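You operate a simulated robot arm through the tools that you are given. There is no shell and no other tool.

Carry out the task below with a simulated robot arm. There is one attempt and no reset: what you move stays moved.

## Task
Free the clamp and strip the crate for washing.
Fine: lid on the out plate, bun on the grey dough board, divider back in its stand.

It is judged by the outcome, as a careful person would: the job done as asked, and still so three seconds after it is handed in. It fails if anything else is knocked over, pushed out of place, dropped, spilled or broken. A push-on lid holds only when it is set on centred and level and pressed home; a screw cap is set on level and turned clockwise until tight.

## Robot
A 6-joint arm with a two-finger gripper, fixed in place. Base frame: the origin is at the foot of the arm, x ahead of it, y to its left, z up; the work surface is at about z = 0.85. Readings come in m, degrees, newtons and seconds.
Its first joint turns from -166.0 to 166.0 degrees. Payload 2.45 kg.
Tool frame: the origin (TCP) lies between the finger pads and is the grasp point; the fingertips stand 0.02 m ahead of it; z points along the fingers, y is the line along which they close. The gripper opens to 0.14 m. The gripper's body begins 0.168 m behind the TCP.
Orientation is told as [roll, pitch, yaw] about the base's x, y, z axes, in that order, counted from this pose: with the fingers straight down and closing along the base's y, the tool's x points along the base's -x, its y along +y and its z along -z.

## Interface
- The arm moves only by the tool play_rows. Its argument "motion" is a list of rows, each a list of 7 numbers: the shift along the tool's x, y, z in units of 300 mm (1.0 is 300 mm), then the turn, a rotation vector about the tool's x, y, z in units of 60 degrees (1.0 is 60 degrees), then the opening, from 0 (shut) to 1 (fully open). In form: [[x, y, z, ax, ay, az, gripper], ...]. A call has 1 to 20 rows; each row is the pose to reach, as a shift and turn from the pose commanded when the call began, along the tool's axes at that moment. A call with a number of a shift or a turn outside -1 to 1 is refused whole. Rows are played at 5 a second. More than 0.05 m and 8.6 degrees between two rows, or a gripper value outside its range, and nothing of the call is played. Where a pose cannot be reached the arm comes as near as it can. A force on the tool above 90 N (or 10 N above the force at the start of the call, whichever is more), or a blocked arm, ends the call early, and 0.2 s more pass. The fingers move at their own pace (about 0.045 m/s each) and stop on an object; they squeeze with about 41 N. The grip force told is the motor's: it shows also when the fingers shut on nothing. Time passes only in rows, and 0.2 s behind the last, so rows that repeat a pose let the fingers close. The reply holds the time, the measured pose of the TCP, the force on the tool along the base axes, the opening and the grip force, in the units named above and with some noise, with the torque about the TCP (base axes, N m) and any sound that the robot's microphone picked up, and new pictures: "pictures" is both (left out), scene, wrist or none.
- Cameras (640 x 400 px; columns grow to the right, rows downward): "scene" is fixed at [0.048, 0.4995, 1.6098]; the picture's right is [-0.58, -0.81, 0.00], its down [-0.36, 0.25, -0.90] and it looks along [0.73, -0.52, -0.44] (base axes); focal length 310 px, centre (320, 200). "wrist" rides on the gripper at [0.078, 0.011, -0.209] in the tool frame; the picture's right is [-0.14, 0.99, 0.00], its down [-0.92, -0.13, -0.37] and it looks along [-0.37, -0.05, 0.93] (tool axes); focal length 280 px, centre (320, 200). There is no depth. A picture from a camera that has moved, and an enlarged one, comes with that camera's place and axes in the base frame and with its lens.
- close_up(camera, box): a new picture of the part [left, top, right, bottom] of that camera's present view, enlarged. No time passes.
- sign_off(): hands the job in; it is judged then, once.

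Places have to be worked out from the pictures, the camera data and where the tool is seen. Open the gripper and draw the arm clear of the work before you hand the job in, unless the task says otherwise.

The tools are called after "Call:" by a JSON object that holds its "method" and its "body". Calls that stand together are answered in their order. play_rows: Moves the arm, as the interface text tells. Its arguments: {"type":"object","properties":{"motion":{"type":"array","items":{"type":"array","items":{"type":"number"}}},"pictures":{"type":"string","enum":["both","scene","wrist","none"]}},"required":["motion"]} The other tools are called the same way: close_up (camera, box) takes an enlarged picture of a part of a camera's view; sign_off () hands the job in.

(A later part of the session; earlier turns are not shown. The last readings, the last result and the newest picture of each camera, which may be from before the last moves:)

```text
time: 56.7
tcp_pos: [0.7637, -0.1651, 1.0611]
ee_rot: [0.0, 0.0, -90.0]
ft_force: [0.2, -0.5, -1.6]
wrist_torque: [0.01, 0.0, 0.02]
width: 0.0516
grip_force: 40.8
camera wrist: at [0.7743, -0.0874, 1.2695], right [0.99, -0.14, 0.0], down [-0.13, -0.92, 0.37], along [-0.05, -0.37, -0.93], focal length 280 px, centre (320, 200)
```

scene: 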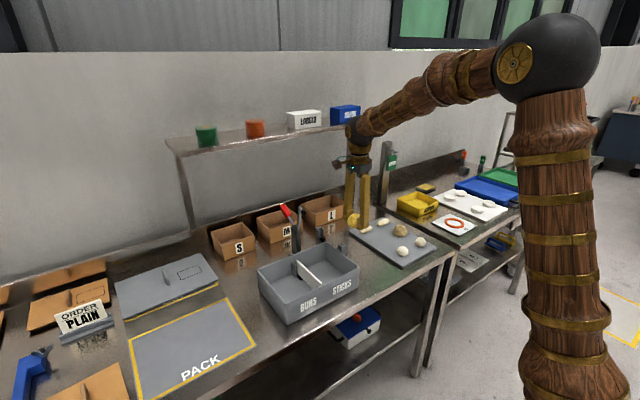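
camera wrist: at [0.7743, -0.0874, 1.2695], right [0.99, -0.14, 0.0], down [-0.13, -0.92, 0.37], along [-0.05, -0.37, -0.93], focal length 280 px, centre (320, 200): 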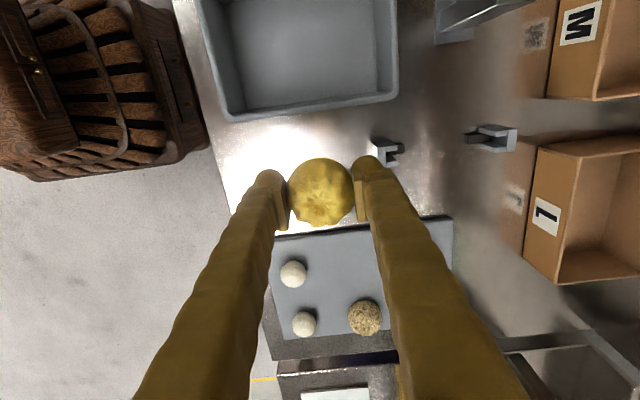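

The bun is secure. This view also shows the divider stand well, so I'll zoom in on it and the board for measurements.

Call:
{"method": "close_up", "body": {"camera": "wrist", "box": [350, 100, 530, 200]}}

Call:
{"method": "close_up", "body": {"camera": "wrist", "box": [240, 200, 480, 370]}}

```text
3.56 times, centred on (440, 150) of wrist
camera zoom: at [0.7743, -0.0874, 1.2695], right [0.99, -0.14, 0.0], down [-0.13, -0.92, 0.37], along [-0.05, -0.37, -0.93], focal length 997 px, centre (-107, 378)
```

zoom: 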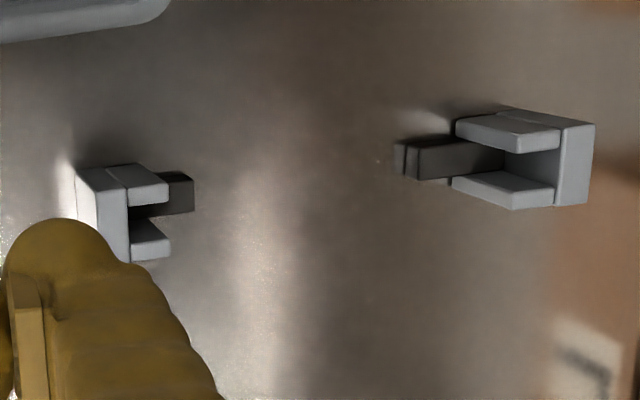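

```text
2.35 times, centred on (360, 285) of wrist
camera zoom: at [0.7743, -0.0874, 1.2695], right [0.99, -0.14, 0.0], down [-0.13, -0.92, 0.37], along [-0.05, -0.37, -0.93], focal length 660 px, centre (226, 0)
```

zoom: 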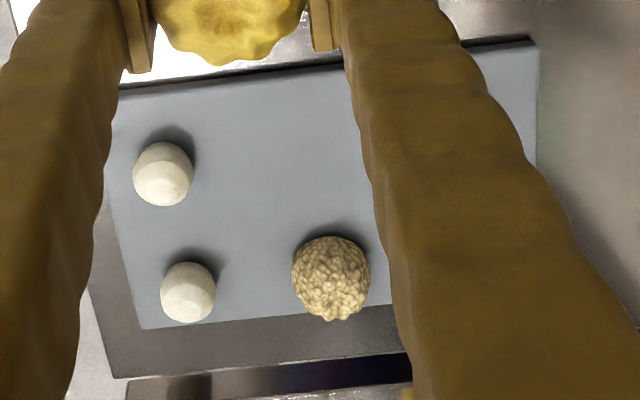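

The free grid spot on the board is (0.797, −0.363), with neighbours about 11 cm away. I'll carry the bun there and hover.

Call:
{"method": "play_rows", "body": {"motion": [[-0.11, 0.018, 0, 0, 0, 0, 0.3], [-0.22, 0.037, 0.02, 0, 0, 0, 0.3], [-0.33, 0.055, 0.06, 0, 0, 0, 0.3], [-0.44, 0.074, 0.1, 0, 0, 0, 0.3], [-0.55, 0.093, 0.15, 0, 0, 0, 0.3], [-0.66, 0.111, 0.2, 0, 0, 0, 0.3], [-0.66, 0.111, 0.3, 0, 0, 0, 0.3], [-0.66, 0.111, 0.4, 0, 0, 0, 0.3], [-0.66, 0.111, 0.4, 0, 0, 0, 0.3]], "pictures": "both"}}

Call:
{"method": "close_up", "body": {"camera": "scene", "box": [310, 180, 450, 280]}}

```text
time: 58.7
tcp_pos: [0.7964, -0.3652, 0.9422]
ee_rot: [0.0, -0.1, -90.0]
ft_force: [0.7, 0.1, -1.3]
wrist_torque: [-0.03, 0.02, -0.03]
width: 0.0519
grip_force: 41.2
camera wrist: at [0.8079, -0.2876, 1.1512], right [0.99, -0.14, 0.0], down [-0.13, -0.92, 0.37], along [-0.05, -0.37, -0.93], focal length 280 px, centre (320, 200)
```

scene: 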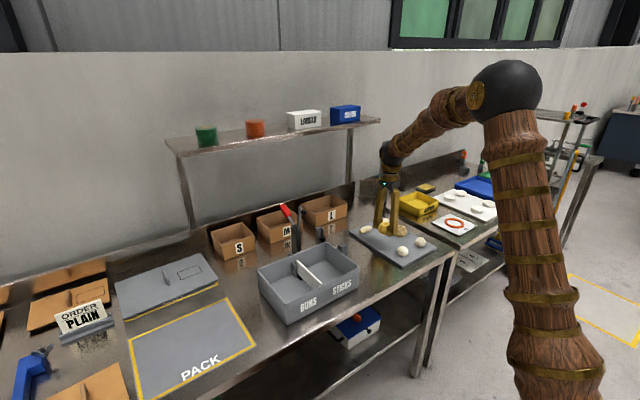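
wrist: 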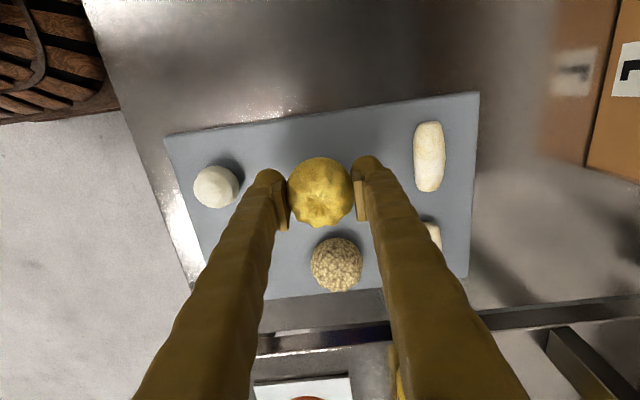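

```text
4.00 times, centred on (380, 230) of scene
camera zoom: at [0.048, 0.4995, 1.6098], right [-0.58, -0.81, 0.0], down [-0.36, 0.25, -0.9], along [0.73, -0.52, -0.44], focal length 1238 px, centre (80, 80)
```

zoom: 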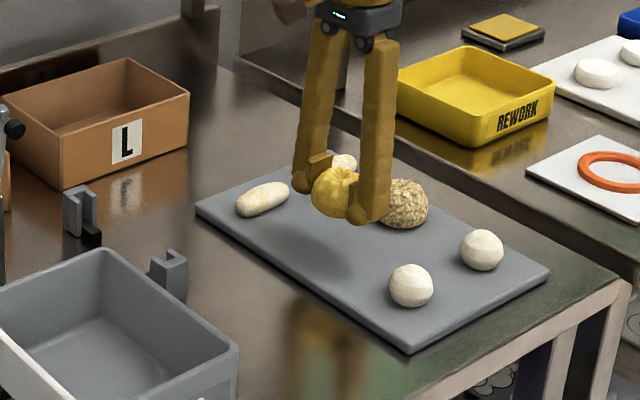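

Well placed over the free spot. I'll lower to just above the board, then step down looking for contact.

Call:
{"method": "play_rows", "body": {"motion": [[0, 0, 0.05, 0, 0, 0, 0.3], [0, 0, 0.1, 0, 0, 0, 0.3], [0, 0, 0.14, 0, 0, 0, 0.3], [0, 0, 0.157, 0, 0, 0, 0.3], [0, 0, 0.157, 0, 0, 0, 0.3]], "pictures": "none"}}

Call:
{"method": "close_up", "body": {"camera": "scene", "box": [360, 210, 430, 260]}}

```text
time: 59.9
tcp_pos: [0.7954, -0.3648, 0.8955]
ee_rot: [0.0, 0.0, -90.0]
ft_force: [1.1, -0.3, -0.3]
wrist_torque: [0.02, 0.01, 0.02]
width: 0.0518
grip_force: 41.4
```

```text
8.00 times, centred on (395, 235) of scene
camera zoom: at [0.048, 0.4995, 1.6098], right [-0.58, -0.81, 0.0], down [-0.36, 0.25, -0.9], along [0.73, -0.52, -0.44], focal length 2476 px, centre (-280, -80)
```

zoom: 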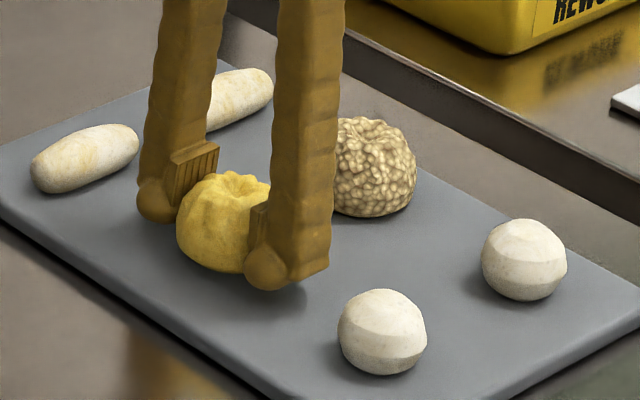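

About 8 mm to go. Stepping down 2 mm at a time.

Call:
{"method": "play_rows", "body": {"motion": [[0, 0, 0.0067, 0, 0, 0, 0.3], [0, 0, 0.0133, 0, 0, 0, 0.3], [0, 0, 0.02, 0, 0, 0, 0.3], [0, 0, 0.02, 0, 0, 0, 0.3]], "pictures": "none"}}

Call:
{"method": "close_up", "body": {"camera": "scene", "box": [360, 210, 430, 260]}}

```text
time: 60.9
tcp_pos: [0.7937, -0.3643, 0.8907]
ee_rot: [0.0, 0.1, -90.0]
ft_force: [0.7, 0.1, -0.1]
wrist_torque: [0.0, 0.0, 0.0]
width: 0.0519
grip_force: 41.3
```

```text
8.00 times, centred on (395, 235) of scene
camera zoom: at [0.048, 0.4995, 1.6098], right [-0.58, -0.81, 0.0], down [-0.36, 0.25, -0.9], along [0.73, -0.52, -0.44], focal length 2476 px, centre (-280, -80)
```

zoom: 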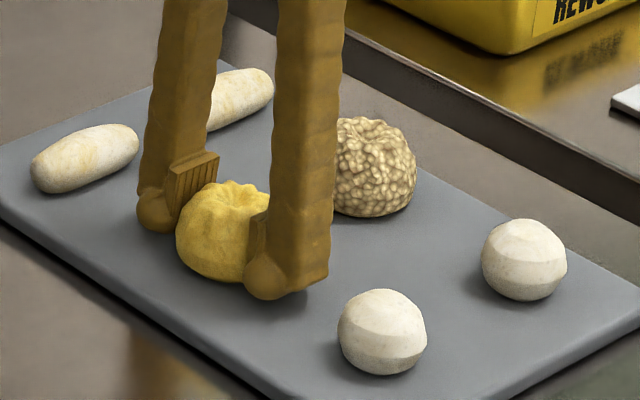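

Nearly touching. A few more millimetre steps.

Call:
{"method": "play_rows", "body": {"motion": [[0, 0, 0.005, 0, 0, 0, 0.3], [0, 0, 0.01, 0, 0, 0, 0.3], [0, 0, 0.01, 0, 0, 0, 0.3]], "pictures": "none"}}

Call:
{"method": "close_up", "body": {"camera": "scene", "box": [360, 210, 430, 260]}}

```text
time: 61.7
tcp_pos: [0.7948, -0.3648, 0.888]
ee_rot: [0.1, 0.0, -90.0]
ft_force: [0.9, -0.1, -0.1]
wrist_torque: [0.0, 0.0, -0.04]
width: 0.0518
grip_force: 41.2
```

```text
8.00 times, centred on (395, 235) of scene
camera zoom: at [0.048, 0.4995, 1.6098], right [-0.58, -0.81, 0.0], down [-0.36, 0.25, -0.9], along [0.73, -0.52, -0.44], focal length 2476 px, centre (-280, -80)
```

zoom: 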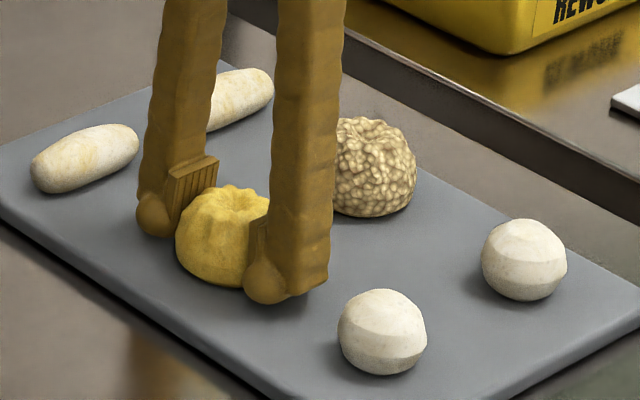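

Still not in contact by force. Continuing down in small steps.

Call:
{"method": "play_rows", "body": {"motion": [[0, 0, 0.005, 0, 0, 0, 0.3], [0, 0, 0.01, 0, 0, 0, 0.3], [0, 0, 0.01, 0, 0, 0, 0.3]], "pictures": "none"}}

Call:
{"method": "close_up", "body": {"camera": "scene", "box": [360, 210, 430, 260]}}

```text
time: 62.5
tcp_pos: [0.7943, -0.3648, 0.8873]
ee_rot: [0.2, -0.1, -90.0]
ft_force: [-16.0, 1.8, 41.2]
wrist_torque: [-0.09, 0.27, -0.08]
width: 0.0516
grip_force: 41.0
```

```text
8.00 times, centred on (395, 235) of scene
camera zoom: at [0.048, 0.4995, 1.6098], right [-0.58, -0.81, 0.0], down [-0.36, 0.25, -0.9], along [0.73, -0.52, -0.44], focal length 2476 px, centre (-280, -80)
```

zoom: 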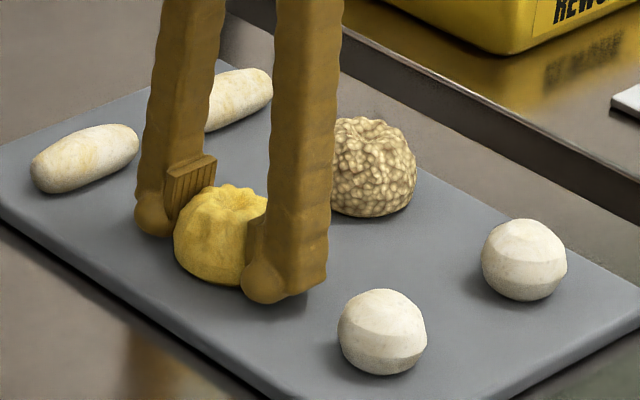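

The bun is on the board (41 N). I'll relieve the pressure, open slowly, and check before rising.

Call:
{"method": "play_rows", "body": {"motion": [[0, 0, -0.005, 0, 0, 0, 0.3], [0, 0, -0.009, 0, 0, 0, 0.3], [0, 0, -0.009, 0, 0, 0, 0.375], [0, 0, -0.009, 0, 0, 0, 0.39], [0, 0, -0.009, 0, 0, 0, 0.42], [0, 0, -0.009, 0, 0, 0, 0.46], [0, 0, -0.009, 0, 0, 0, 0.52], [0, 0, -0.009, 0, 0, 0, 0.57], [0, 0, -0.009, 0, 0, 0, 0.57]], "pictures": "both"}}

Call:
{"method": "close_up", "body": {"camera": "scene", "box": [360, 210, 430, 260]}}

```text
time: 64.5
tcp_pos: [0.7949, -0.3646, 0.8873]
ee_rot: [0.0, 0.0, -90.0]
ft_force: [-0.1, -0.1, 0.3]
wrist_torque: [-0.01, 0.02, 0.01]
width: 0.08
grip_force: 0.1
camera wrist: at [0.8069, -0.2862, 1.0967], right [0.99, -0.14, 0.0], down [-0.13, -0.92, 0.37], along [-0.05, -0.37, -0.93], focal length 280 px, centre (320, 200)
```

scene: 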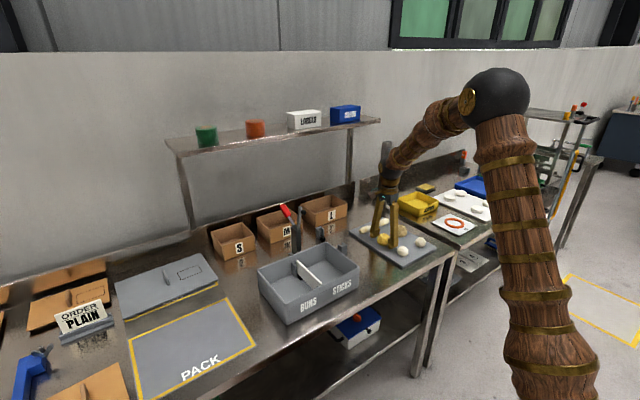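
wrist: 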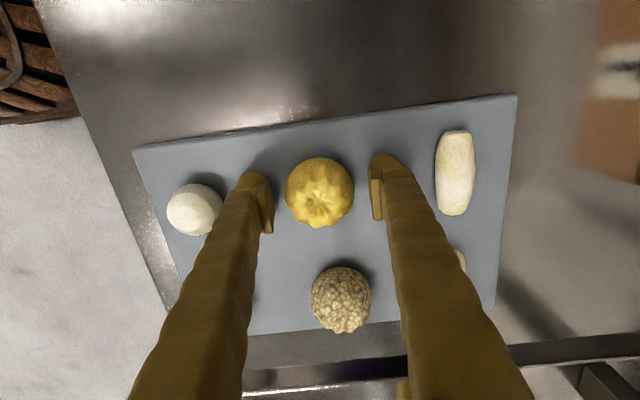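

```text
8.00 times, centred on (395, 235) of scene
camera zoom: at [0.048, 0.4995, 1.6098], right [-0.58, -0.81, 0.0], down [-0.36, 0.25, -0.9], along [0.73, -0.52, -0.44], focal length 2476 px, centre (-280, -80)
```

zoom: 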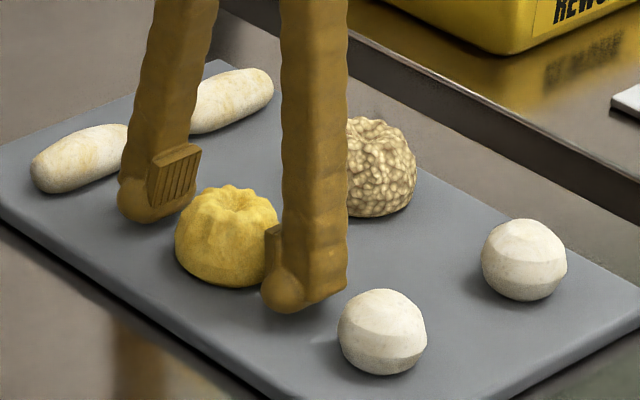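

The bun sits upright and untouched neighbours. I'll rise straight up and start turning the gripper back to closing along y.

Call:
{"method": "play_rows", "body": {"motion": [[0, 0, -0.06, 0, 0, 0, 0.57], [0, 0, -0.18, 0, 0, 0, 0.57], [0, 0, -0.32, 0, 0, 0, 0.57], [0, 0, -0.46, 0, 0, 0, 0.57], [0, 0, -0.6, 0, 0, 0, 0.57], [0.05, -0.05, -0.7, 0, 0, -0.14, 0.57], [0.1, -0.1, -0.75, 0, 0, -0.28, 0.57], [0.15, -0.15, -0.8, 0, 0, -0.42, 0.57], [0.2, -0.2, -0.8, 0, 0, -0.56, 0.57], [0.25, -0.25, -0.8, 0, 0, -0.7, 0.57], [0.3, -0.3, -0.8, 0, 0, -0.84, 0.57], [0.35, -0.35, -0.8, 0, 0, -0.98, 0.57]], "pictures": "scene"}}

Call:
{"method": "close_up", "body": {"camera": "scene", "box": [340, 190, 460, 280]}}

Call:
{"method": "close_up", "body": {"camera": "scene", "box": [300, 215, 360, 265]}}

```text
time: 67.1
tcp_pos: [0.6878, -0.2586, 1.1291]
ee_rot: [0.0, 0.1, -31.0]
ft_force: [0.0, 0.6, 0.2]
wrist_torque: [0.01, -0.01, 0.0]
width: 0.0795
grip_force: 0.1
```

scene: 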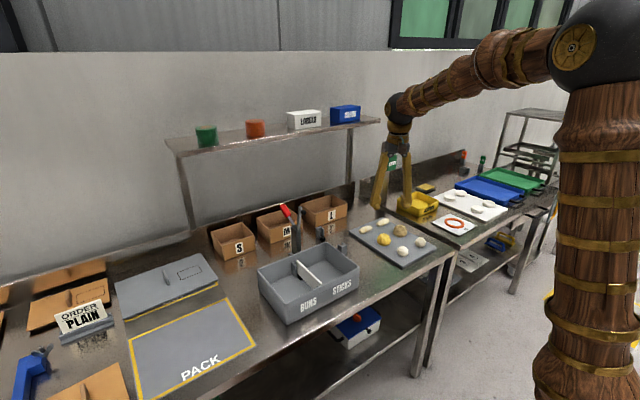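

```text
4.44 times, centred on (400, 235) of scene
camera zoom: at [0.048, 0.4995, 1.6098], right [-0.58, -0.81, 0.0], down [-0.36, 0.25, -0.9], along [0.73, -0.52, -0.44], focal length 1375 px, centre (-36, 44)
```

zoom: 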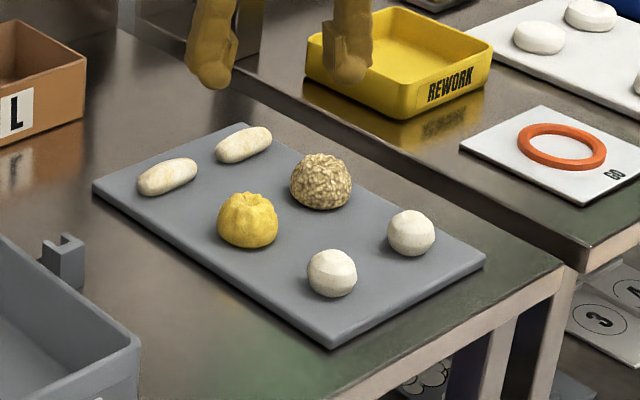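

```text
8.00 times, centred on (330, 240) of scene
camera zoom: at [0.048, 0.4995, 1.6098], right [-0.58, -0.81, 0.0], down [-0.36, 0.25, -0.9], along [0.73, -0.52, -0.44], focal length 2476 px, centre (240, -120)
```

zoom: 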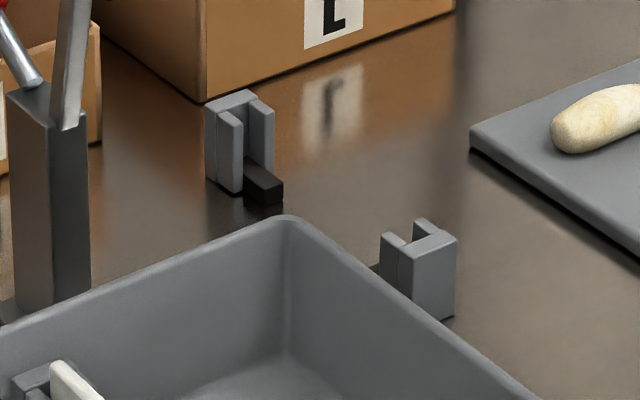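

The bun is placed on the board's free spot. I'll finish turning back to yaw 0 and move above the divider in the crate to measure it and its slots.

Call:
{"method": "play_rows", "body": {"motion": [[0.053, 0.114, 0.0125, 0, 0, -0.0646, 0.4], [0.106, 0.228, 0.025, 0, 0, -0.129, 0.4], [0.159, 0.342, 0.0375, 0, 0, -0.194, 0.4], [0.212, 0.456, 0.05, 0, 0, -0.258, 0.4], [0.265, 0.57, 0.0625, 0, 0, -0.323, 0.4], [0.318, 0.684, 0.075, 0, 0, -0.388, 0.4], [0.371, 0.798, 0.0875, 0, 0, -0.452, 0.4], [0.4237, 0.912, 0.1, 0, 0, -0.517, 0.4], [0.4237, 0.912, 0.1, 0, 0, -0.517, 0.4]], "pictures": "wrist"}}

Call:
{"method": "close_up", "body": {"camera": "wrist", "box": [220, 60, 420, 260]}}

```text
time: 69.1
tcp_pos: [0.7218, 0.0403, 1.0998]
ee_rot: [-0.1, -0.1, -0.1]
ft_force: [0.7, -1.0, 0.2]
wrist_torque: [0.03, 0.0, 0.02]
width: 0.0561
grip_force: 0.1
camera wrist: at [0.645, 0.0511, 1.3082], right [0.14, 0.99, 0.0], down [0.92, -0.13, 0.37], along [0.37, -0.05, -0.93], focal length 280 px, centre (320, 200)
```

wrist: 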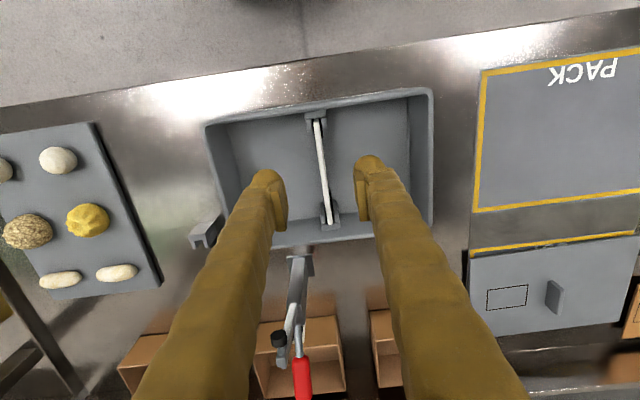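

```text
2.00 times, centred on (320, 160) of wrist
camera zoom: at [0.645, 0.0511, 1.3082], right [0.14, 0.99, 0.0], down [0.92, -0.13, 0.37], along [0.37, -0.05, -0.93], focal length 561 px, centre (320, 280)
```

zoom: 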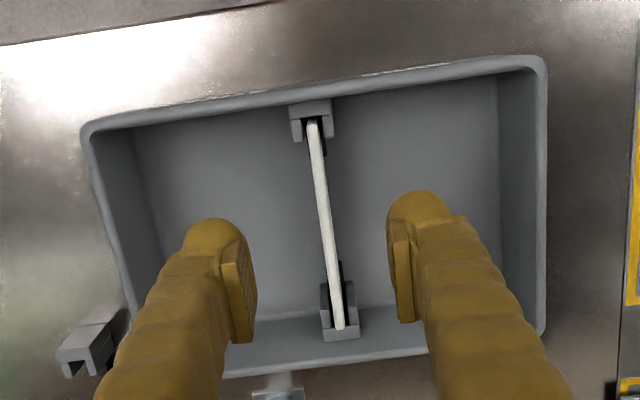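

Call:
{"method": "close_up", "body": {"camera": "wrist", "box": [290, 100, 350, 140]}}

Call:
{"method": "close_up", "body": {"camera": "wrist", "box": [300, 190, 360, 230]}}

```text
10.00 times, centred on (320, 120) of wrist
camera zoom: at [0.645, 0.0511, 1.3082], right [0.14, 0.99, 0.0], down [0.92, -0.13, 0.37], along [0.37, -0.05, -0.93], focal length 2804 px, centre (320, 1000)
```

zoom: 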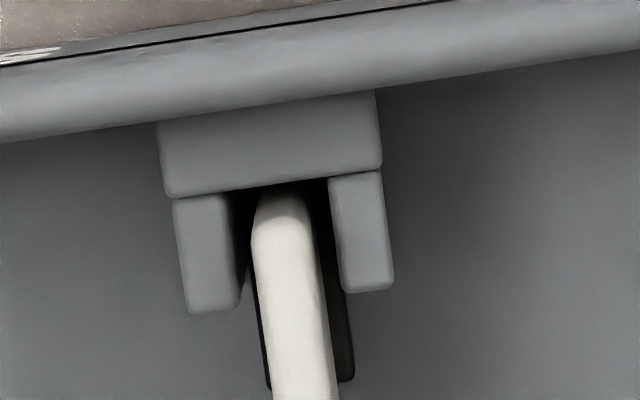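

```text
10.00 times, centred on (330, 210) of wrist
camera zoom: at [0.645, 0.0511, 1.3082], right [0.14, 0.99, 0.0], down [0.92, -0.13, 0.37], along [0.37, -0.05, -0.93], focal length 2804 px, centre (220, 100)
```

zoom: 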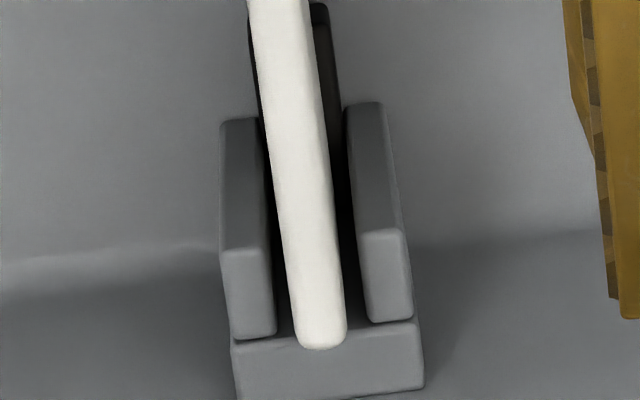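

The slot gap is about 13 mm for an 8 mm thick divider, so I have roughly ±2.5 mm sideways. To measure the stand reliably, I'll move the camera by the estimated crate-to-stand offset (keeping clear of the clamp) and compare the two views.

Call:
{"method": "play_rows", "body": {"motion": [[0, -0.15, 0, 0, 0, 0, 0.4], [0, -0.3, 0, 0, 0, 0, 0.4], [0, -0.45, 0, 0, 0, 0, 0.4], [0, -0.6, 0, 0, 0, 0, 0.4], [0, -0.75, 0, 0, 0, 0, 0.4], [-0.14, -0.75, 0, 0, 0, 0, 0.4], [-0.28, -0.75, 0, 0, 0, 0, 0.4], [-0.42, -0.75, 0, 0, 0, 0, 0.4], [-0.56, -0.75, 0, 0, 0, 0, 0.4], [-0.56, -0.75, 0, 0, 0, 0, 0.4]], "pictures": "both"}}

Call:
{"method": "close_up", "body": {"camera": "wrist", "box": [220, 60, 420, 260]}}

```text
time: 71.3
tcp_pos: [0.8909, -0.1838, 1.0961]
ee_rot: [0.1, -0.1, 0.0]
ft_force: [-0.4, 0.0, -0.3]
wrist_torque: [0.02, 0.01, -0.02]
width: 0.0559
grip_force: 0.0
camera wrist: at [0.8137, -0.1743, 1.3042], right [0.14, 0.99, 0.0], down [0.92, -0.13, 0.37], along [0.37, -0.05, -0.93], focal length 280 px, centre (320, 200)
```

scene: 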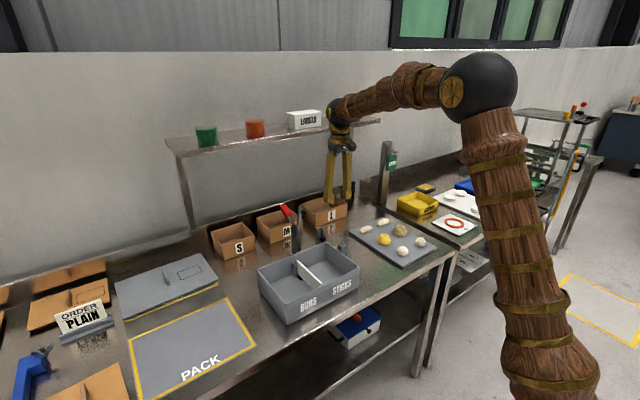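
wrist: 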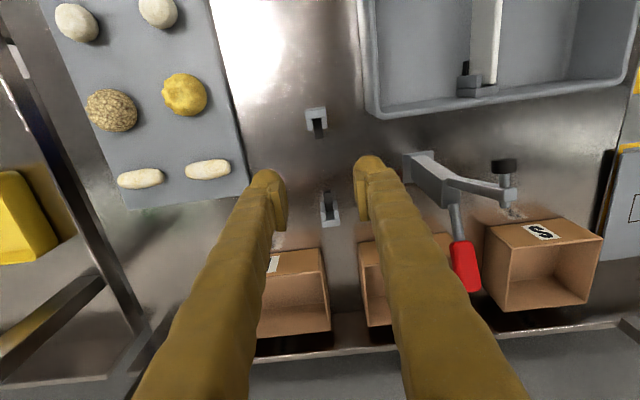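

```text
2.00 times, centred on (320, 160) of wrist
camera zoom: at [0.8137, -0.1743, 1.3042], right [0.14, 0.99, 0.0], down [0.92, -0.13, 0.37], along [0.37, -0.05, -0.93], focal length 561 px, centre (320, 280)
```

zoom: 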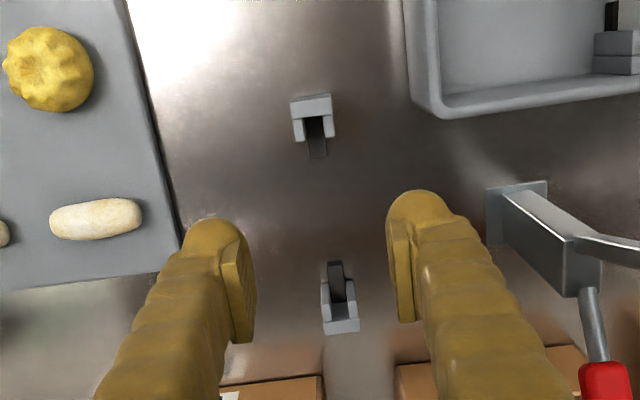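

Call:
{"method": "close_up", "body": {"camera": "wrist", "box": [290, 100, 350, 140]}}

Call:
{"method": "close_up", "body": {"camera": "wrist", "box": [300, 190, 360, 230]}}

```text
10.00 times, centred on (320, 120) of wrist
camera zoom: at [0.8137, -0.1743, 1.3042], right [0.14, 0.99, 0.0], down [0.92, -0.13, 0.37], along [0.37, -0.05, -0.93], focal length 2804 px, centre (320, 1000)
```

zoom: 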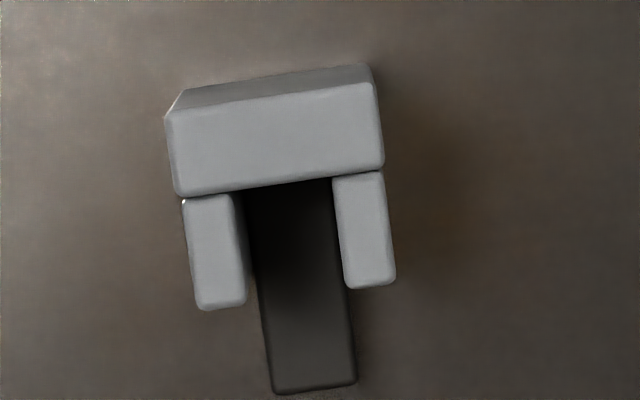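

```text
10.00 times, centred on (330, 210) of wrist
camera zoom: at [0.8137, -0.1743, 1.3042], right [0.14, 0.99, 0.0], down [0.92, -0.13, 0.37], along [0.37, -0.05, -0.93], focal length 2804 px, centre (220, 100)
```

zoom: 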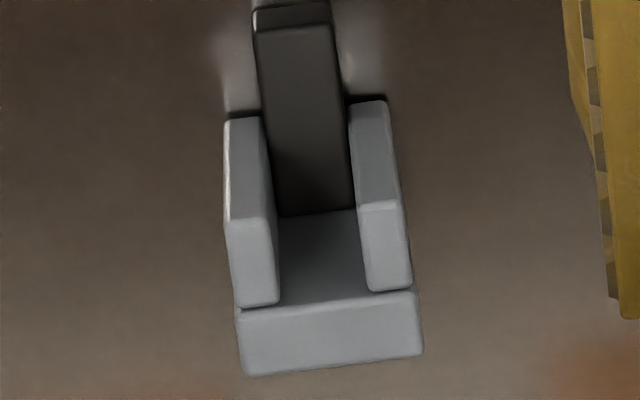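

The stand has the same slot layout; comparing views, the stand's slots are offset from the crate's by about (+0.172, −0.225) m, with its posts about 2 cm lower. Now I'll go back over the divider and come down to just above it.

Call:
{"method": "play_rows", "body": {"motion": [[0.145, 0, 0, 0, 0, 0, 0.4], [0.29, 0, 0, 0, 0, 0, 0.4], [0.4347, 0, 0, 0, 0, 0, 0.4], [0.4347, 0.15, 0, 0, 0, 0, 0.4], [0.4347, 0.3, 0, 0, 0, 0, 0.4], [0.4347, 0.45, 0, 0, 0, 0, 0.4], [0.4347, 0.6, 0, 0, 0, 0, 0.4], [0.4347, 0.758, 0, 0, 0, 0, 0.4], [0.4347, 0.758, 0.13, 0, 0, 0, 0.4], [0.4347, 0.758, 0.26, 0, 0, 0, 0.4], [0.4347, 0.758, 0.4, 0, 0, 0, 0.4], [0.4347, 0.758, 0.4537, 0, 0, 0, 0.4], [0.4347, 0.758, 0.4537, 0, 0, 0, 0.4]], "pictures": "both"}}

Call:
{"method": "close_up", "body": {"camera": "wrist", "box": [220, 60, 420, 260]}}

Call:
{"method": "close_up", "body": {"camera": "scene", "box": [250, 210, 370, 320]}}

```text
time: 74.1
tcp_pos: [0.7616, 0.0413, 0.9615]
ee_rot: [0.0, 0.0, -0.1]
ft_force: [-0.4, 0.0, 0.1]
wrist_torque: [0.01, 0.02, 0.03]
width: 0.0559
grip_force: 0.1
camera wrist: at [0.6841, 0.0526, 1.1706], right [0.14, 0.99, 0.0], down [0.92, -0.13, 0.37], along [0.37, -0.05, -0.93], focal length 280 px, centre (320, 200)
```

scene: 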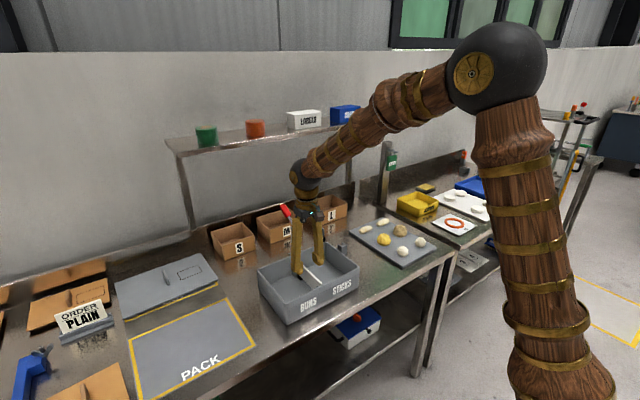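
wrist: 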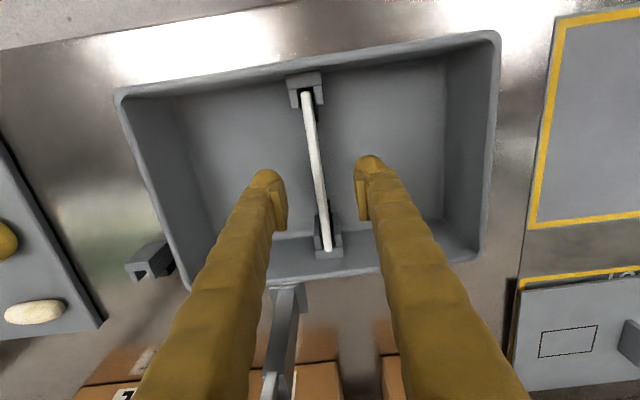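

```text
2.00 times, centred on (320, 160) of wrist
camera zoom: at [0.6841, 0.0526, 1.1706], right [0.14, 0.99, 0.0], down [0.92, -0.13, 0.37], along [0.37, -0.05, -0.93], focal length 561 px, centre (320, 280)
```

zoom: 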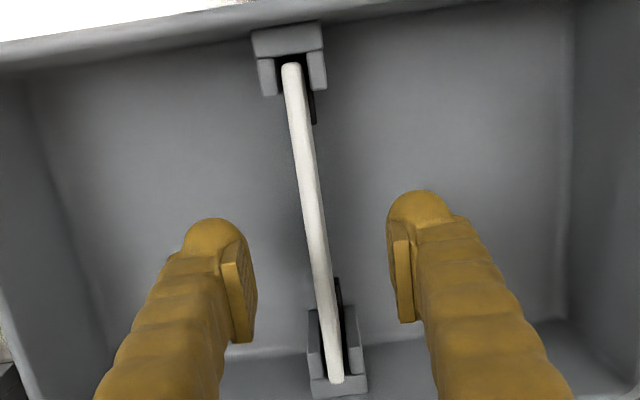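

```text
3.64 times, centred on (310, 265) of scene
camera zoom: at [0.048, 0.4995, 1.6098], right [-0.58, -0.81, 0.0], down [-0.36, 0.25, -0.9], along [0.73, -0.52, -0.44], focal length 1125 px, centre (356, -36)
```

zoom: 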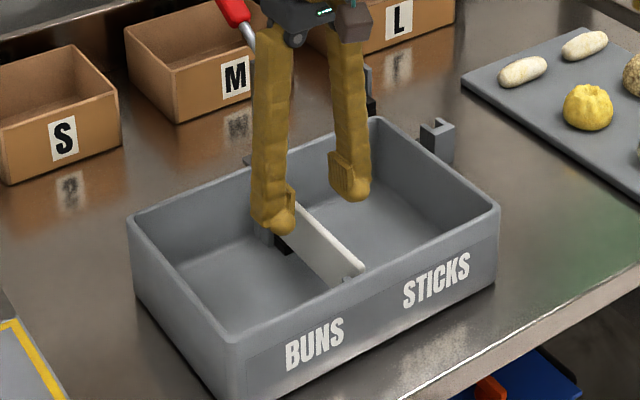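

The divider's top edge runs between the pads, about 1.5 mm off centre. I'll correct that and descend to grip its upper 3 cm.

Call:
{"method": "play_rows", "body": {"motion": [[0, -0.005, 0.04, 0, 0, 0, 0.4], [0, -0.005, 0.09, 0, 0, 0, 0.4], [0, -0.005, 0.145, 0, 0, 0, 0.4], [0, -0.005, 0.145, 0, 0, 0, 0.4]], "pictures": "both"}}

Call:
{"method": "close_up", "body": {"camera": "wrist", "box": [220, 60, 420, 260]}}

Call:
{"method": "close_up", "body": {"camera": "scene", "box": [250, 210, 370, 320]}}

```text
time: 75.1
tcp_pos: [0.7616, 0.0421, 0.9174]
ee_rot: [0.0, 0.0, -0.1]
ft_force: [-0.3, 0.4, -0.2]
wrist_torque: [-0.02, 0.02, -0.03]
width: 0.0561
grip_force: 0.1
camera wrist: at [0.685, 0.0522, 1.1258], right [0.14, 0.99, 0.0], down [0.92, -0.13, 0.37], along [0.37, -0.05, -0.93], focal length 280 px, centre (320, 200)
```

scene: 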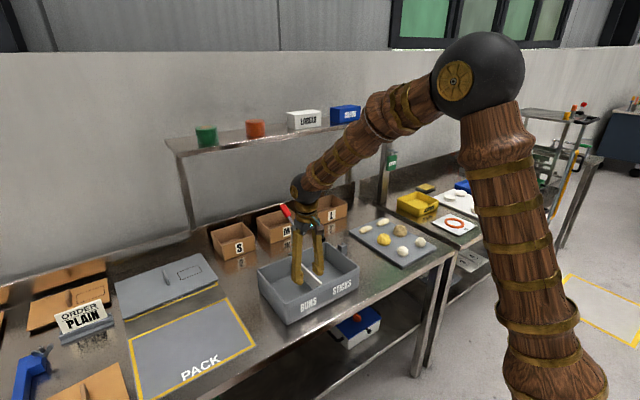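
wrist: 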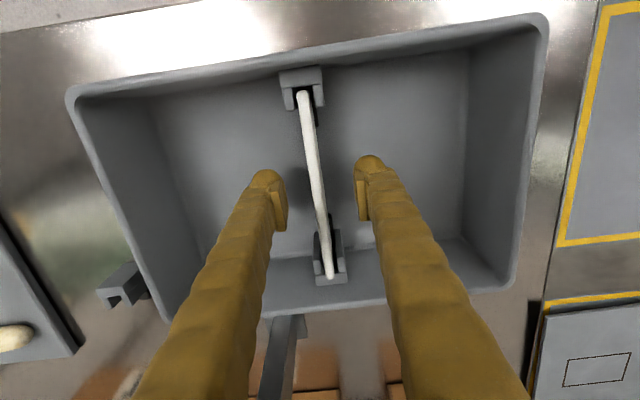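

```text
2.00 times, centred on (320, 160) of wrist
camera zoom: at [0.685, 0.0522, 1.1258], right [0.14, 0.99, 0.0], down [0.92, -0.13, 0.37], along [0.37, -0.05, -0.93], focal length 561 px, centre (320, 280)
```

zoom: 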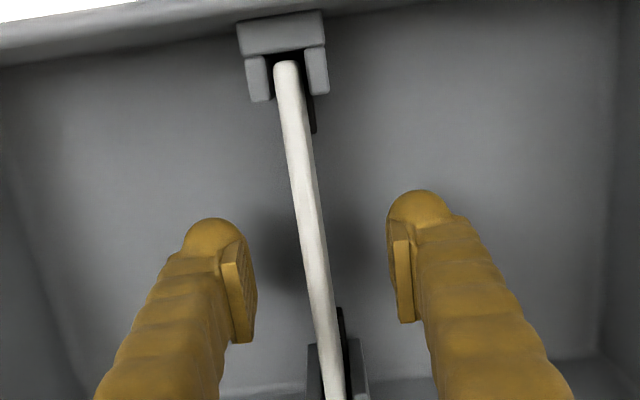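

```text
3.64 times, centred on (310, 265) of scene
camera zoom: at [0.048, 0.4995, 1.6098], right [-0.58, -0.81, 0.0], down [-0.36, 0.25, -0.9], along [0.73, -0.52, -0.44], focal length 1125 px, centre (356, -36)
```

zoom: 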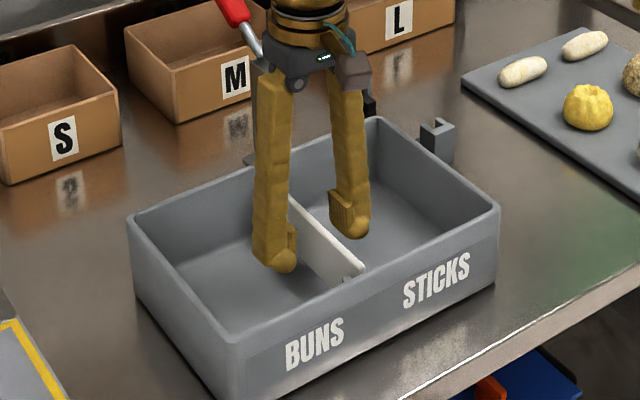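

The divider is within 1 mm of centre. Closing on it.

Call:
{"method": "play_rows", "body": {"motion": [[0, 0, 0, 0, 0, 0, 0.25], [0, 0, 0, 0, 0, 0, 0.1], [0, 0, 0, 0, 0, 0, 0], [0, 0, 0, 0, 0, 0, 0], [0, 0, 0, 0, 0, 0, 0], [0, 0, 0, 0, 0, 0, 0]], "pictures": "both"}}

Call:
{"method": "close_up", "body": {"camera": "wrist", "box": [280, 60, 340, 100]}}

Call:
{"method": "close_up", "body": {"camera": "wrist", "box": [290, 220, 370, 290]}}

```text
time: 76.5
tcp_pos: [0.7615, 0.0427, 0.9174]
ee_rot: [0.0, 0.0, 0.0]
ft_force: [-0.5, 1.5, 0.0]
wrist_torque: [0.02, 0.02, 0.03]
width: 0.0064
grip_force: 35.2
camera wrist: at [0.6849, 0.0522, 1.1261], right [0.14, 0.99, 0.0], down [0.92, -0.13, 0.37], along [0.37, -0.05, -0.93], focal length 280 px, centre (320, 200)
```

scene: 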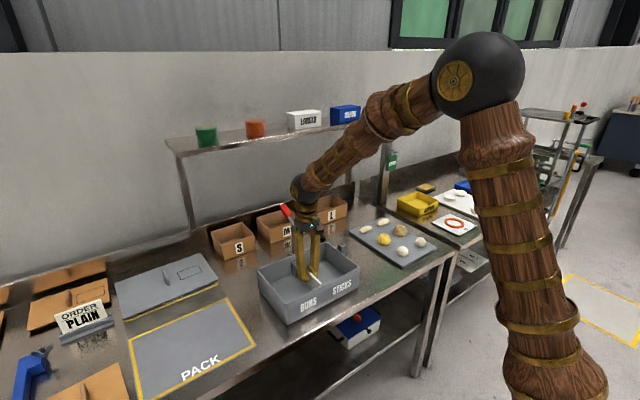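
wrist: 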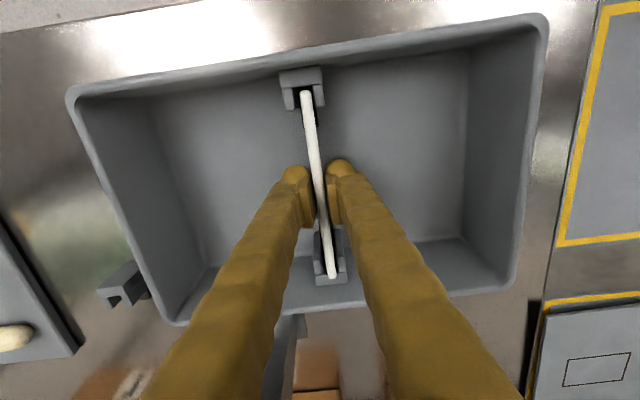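

```text
10.00 times, centred on (310, 80) of wrist
camera zoom: at [0.6849, 0.0522, 1.1261], right [0.14, 0.99, 0.0], down [0.92, -0.13, 0.37], along [0.37, -0.05, -0.93], focal length 2804 px, centre (420, 1400)
```

zoom: 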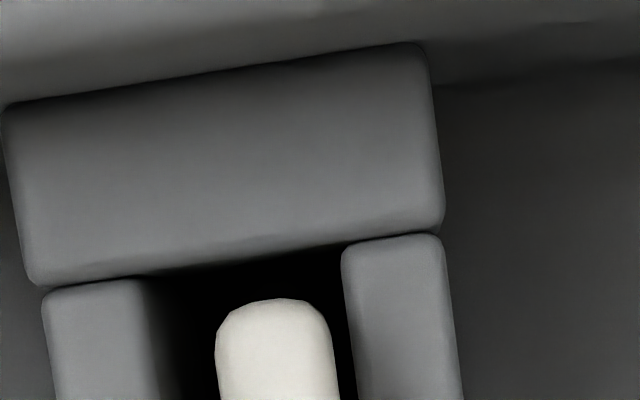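

```text
5.71 times, centred on (330, 255) of wrist
camera zoom: at [0.6849, 0.0522, 1.1261], right [0.14, 0.99, 0.0], down [0.92, -0.13, 0.37], along [0.37, -0.05, -0.93], focal length 1602 px, centre (263, -114)
```

zoom: 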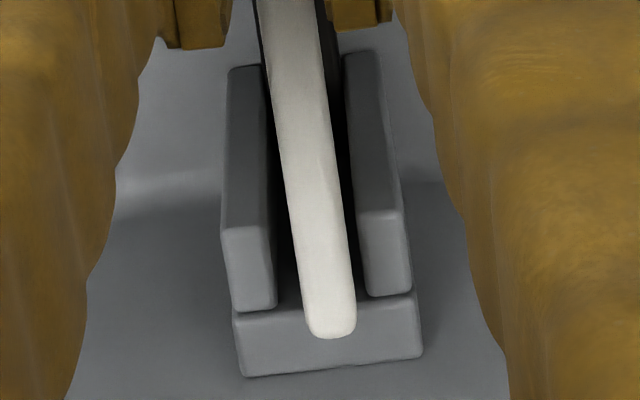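

The divider is gripped (6.4 mm). I'll lift it straight up slowly out of the slots, clear of the rim.

Call:
{"method": "play_rows", "body": {"motion": [[0, 0, -0.02, 0, 0, 0, 0], [0, 0, -0.05, 0, 0, 0, 0], [0, 0, -0.1, 0, 0, 0, 0], [0, 0, -0.16, 0, 0, 0, 0], [0, 0, -0.22, 0, 0, 0, 0], [0, 0, -0.29, 0, 0, 0, 0], [0, 0, -0.36, 0, 0, 0, 0], [0, 0, -0.43, 0, 0, 0, 0], [0, 0, -0.43, 0, 0, 0, 0]], "pictures": "both"}}

Call:
{"method": "close_up", "body": {"camera": "wrist", "box": [240, 50, 400, 290]}}

Call:
{"method": "close_up", "body": {"camera": "scene", "box": [250, 180, 370, 320]}}

```text
time: 78.5
tcp_pos: [0.7637, 0.0449, 1.0492]
ee_rot: [0.0, -0.1, -0.1]
ft_force: [-0.2, 0.0, -0.7]
wrist_torque: [-0.01, 0.02, -0.01]
width: 0.0065
grip_force: 34.8
camera wrist: at [0.6859, 0.0546, 1.2575], right [0.14, 0.99, 0.0], down [0.92, -0.13, 0.37], along [0.37, -0.05, -0.93], focal length 280 px, centre (320, 200)
```

scene: 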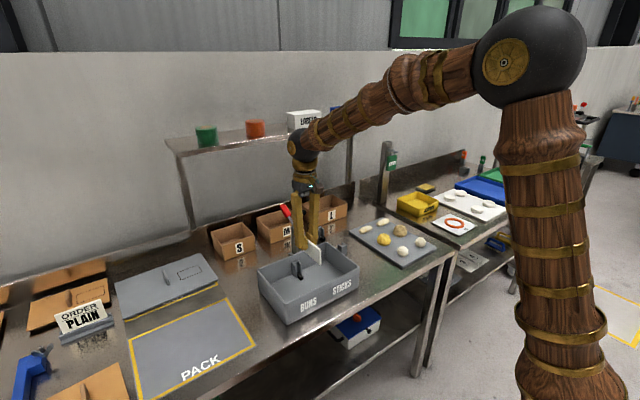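
wrist: 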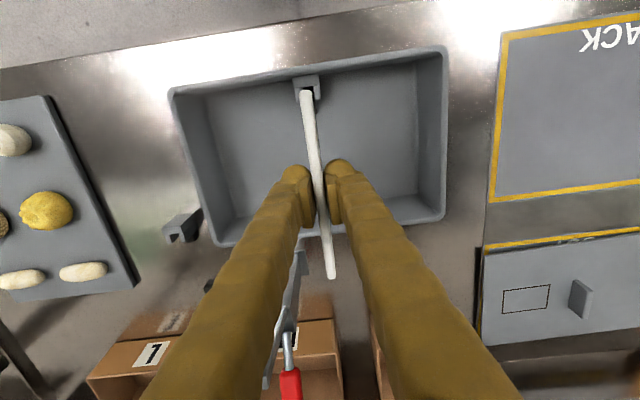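

```text
1.67 times, centred on (320, 170) of wrist
camera zoom: at [0.6859, 0.0546, 1.2575], right [0.14, 0.99, 0.0], down [0.92, -0.13, 0.37], along [0.37, -0.05, -0.93], focal length 467 px, centre (320, 250)
```

zoom: 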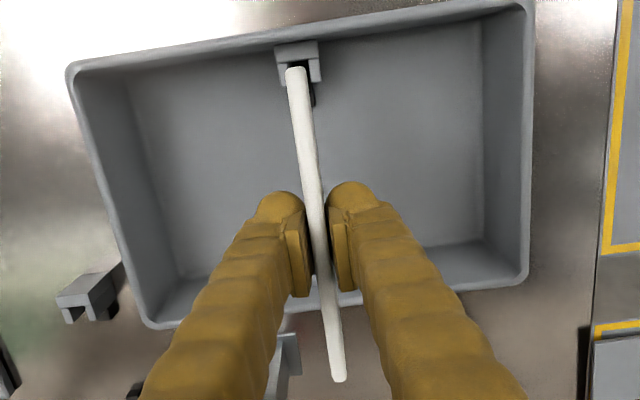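

```text
2.86 times, centred on (310, 250) of scene
camera zoom: at [0.048, 0.4995, 1.6098], right [-0.58, -0.81, 0.0], down [-0.36, 0.25, -0.9], along [0.73, -0.52, -0.44], focal length 884 px, centre (349, 57)
```

zoom: 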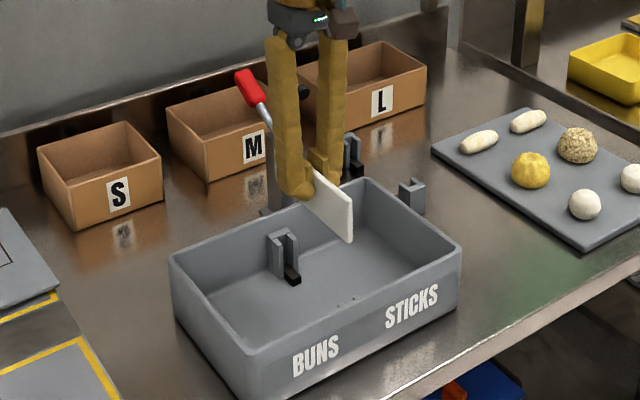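

Call:
{"method": "close_up", "body": {"camera": "wrist", "box": [280, 70, 340, 110]}}

Call:
{"method": "close_up", "body": {"camera": "wrist", "box": [300, 250, 360, 290]}}

Call:
{"method": "close_up", "body": {"camera": "wrist", "box": [270, 140, 370, 240]}}

```text
10.00 times, centred on (310, 90) of wrist
camera zoom: at [0.6859, 0.0546, 1.2575], right [0.14, 0.99, 0.0], down [0.92, -0.13, 0.37], along [0.37, -0.05, -0.93], focal length 2804 px, centre (420, 1300)
```

zoom: 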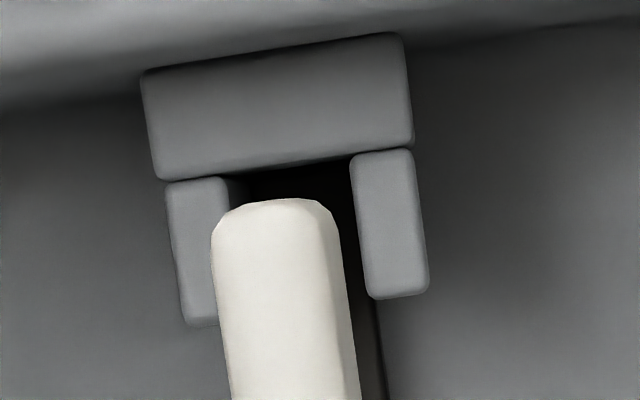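

```text
10.00 times, centred on (330, 270) of wrist
camera zoom: at [0.6859, 0.0546, 1.2575], right [0.14, 0.99, 0.0], down [0.92, -0.13, 0.37], along [0.37, -0.05, -0.93], focal length 2804 px, centre (220, -500)
```

zoom: 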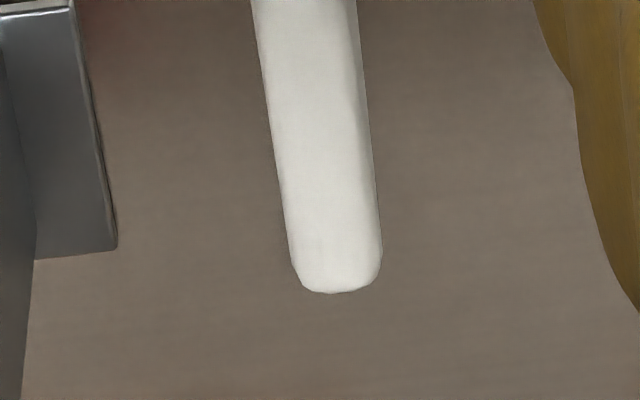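

```text
4.00 times, centred on (320, 190) of wrist
camera zoom: at [0.6859, 0.0546, 1.2575], right [0.14, 0.99, 0.0], down [0.92, -0.13, 0.37], along [0.37, -0.05, -0.93], focal length 1122 px, centre (320, 240)
```

zoom: 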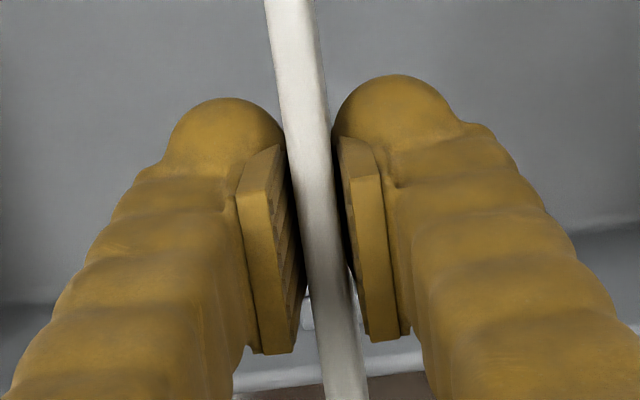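

The divider hangs straight and level, and its offset in the old slots tells me how to centre it: stand target is about 1.5 mm further −y than a pure offset, with about +0.6° yaw. I'll carry it along −y first, then +x over the stand, staying clear of the clamp.

Call:
{"method": "play_rows", "body": {"motion": [[0, -0.06, 0, 0, 0, 0, 0], [0, -0.16, 0, 0, 0, 0, 0], [0, -0.27, 0, 0, 0, 0, 0], [0, -0.38, 0, 0, 0, 0, 0], [0, -0.49, 0, 0, 0, 0, 0], [0, -0.6, 0, 0, 0, 0, 0], [0, -0.7, 0, 0, 0, 0, 0], [0, -0.754, 0, 0, 0, 0, 0], [-0.1, -0.754, 0, 0, 0, 0, 0], [-0.2, -0.754, 0, 0, 0, 0, 0], [-0.3, -0.754, 0, 0, 0, 0, 0], [-0.4, -0.754, 0, 0, 0, -0.005, 0], [-0.5, -0.754, 0, 0, 0, -0.01, 0], [-0.5733, -0.754, 0, 0, 0, -0.01, 0], [-0.5733, -0.754, 0, 0, 0, -0.01, 0]], "pictures": "both"}}

Call:
{"method": "close_up", "body": {"camera": "wrist", "box": [260, 60, 380, 150]}}

Call:
{"method": "close_up", "body": {"camera": "scene", "box": [290, 180, 390, 270]}}

```text
time: 81.7
tcp_pos: [0.9324, -0.1856, 1.0481]
ee_rot: [0.0, -0.1, 0.5]
ft_force: [0.0, -0.2, -1.3]
wrist_torque: [0.03, 0.0, -0.02]
width: 0.0069
grip_force: 35.1
camera wrist: at [0.8545, -0.1755, 1.2565], right [0.13, 0.99, 0.0], down [0.92, -0.12, 0.37], along [0.37, -0.05, -0.93], focal length 280 px, centre (320, 200)
```

scene: 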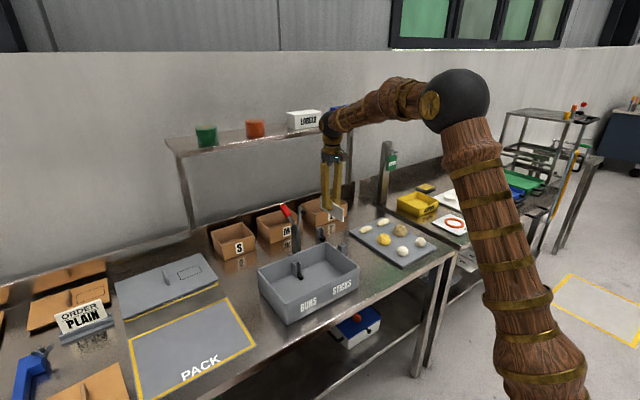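
wrist: 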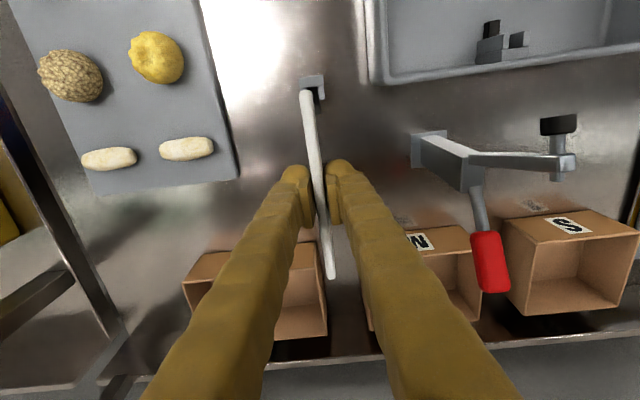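

```text
4.44 times, centred on (320, 105) of wrist
camera zoom: at [0.8545, -0.1755, 1.2565], right [0.13, 0.99, 0.0], down [0.92, -0.12, 0.37], along [0.37, -0.05, -0.93], focal length 1246 px, centre (320, 622)
```

zoom: 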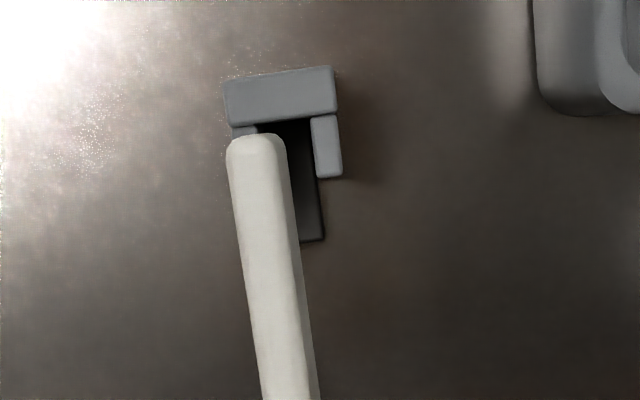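

```text
4.44 times, centred on (340, 225) of scene
camera zoom: at [0.048, 0.4995, 1.6098], right [-0.58, -0.81, 0.0], down [-0.36, 0.25, -0.9], along [0.73, -0.52, -0.44], focal length 1375 px, centre (231, 89)
```

zoom: 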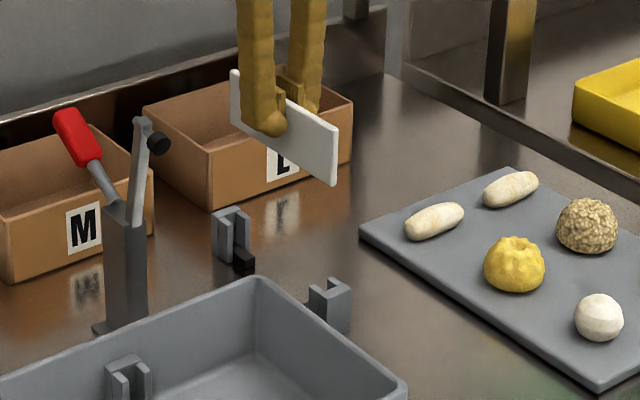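

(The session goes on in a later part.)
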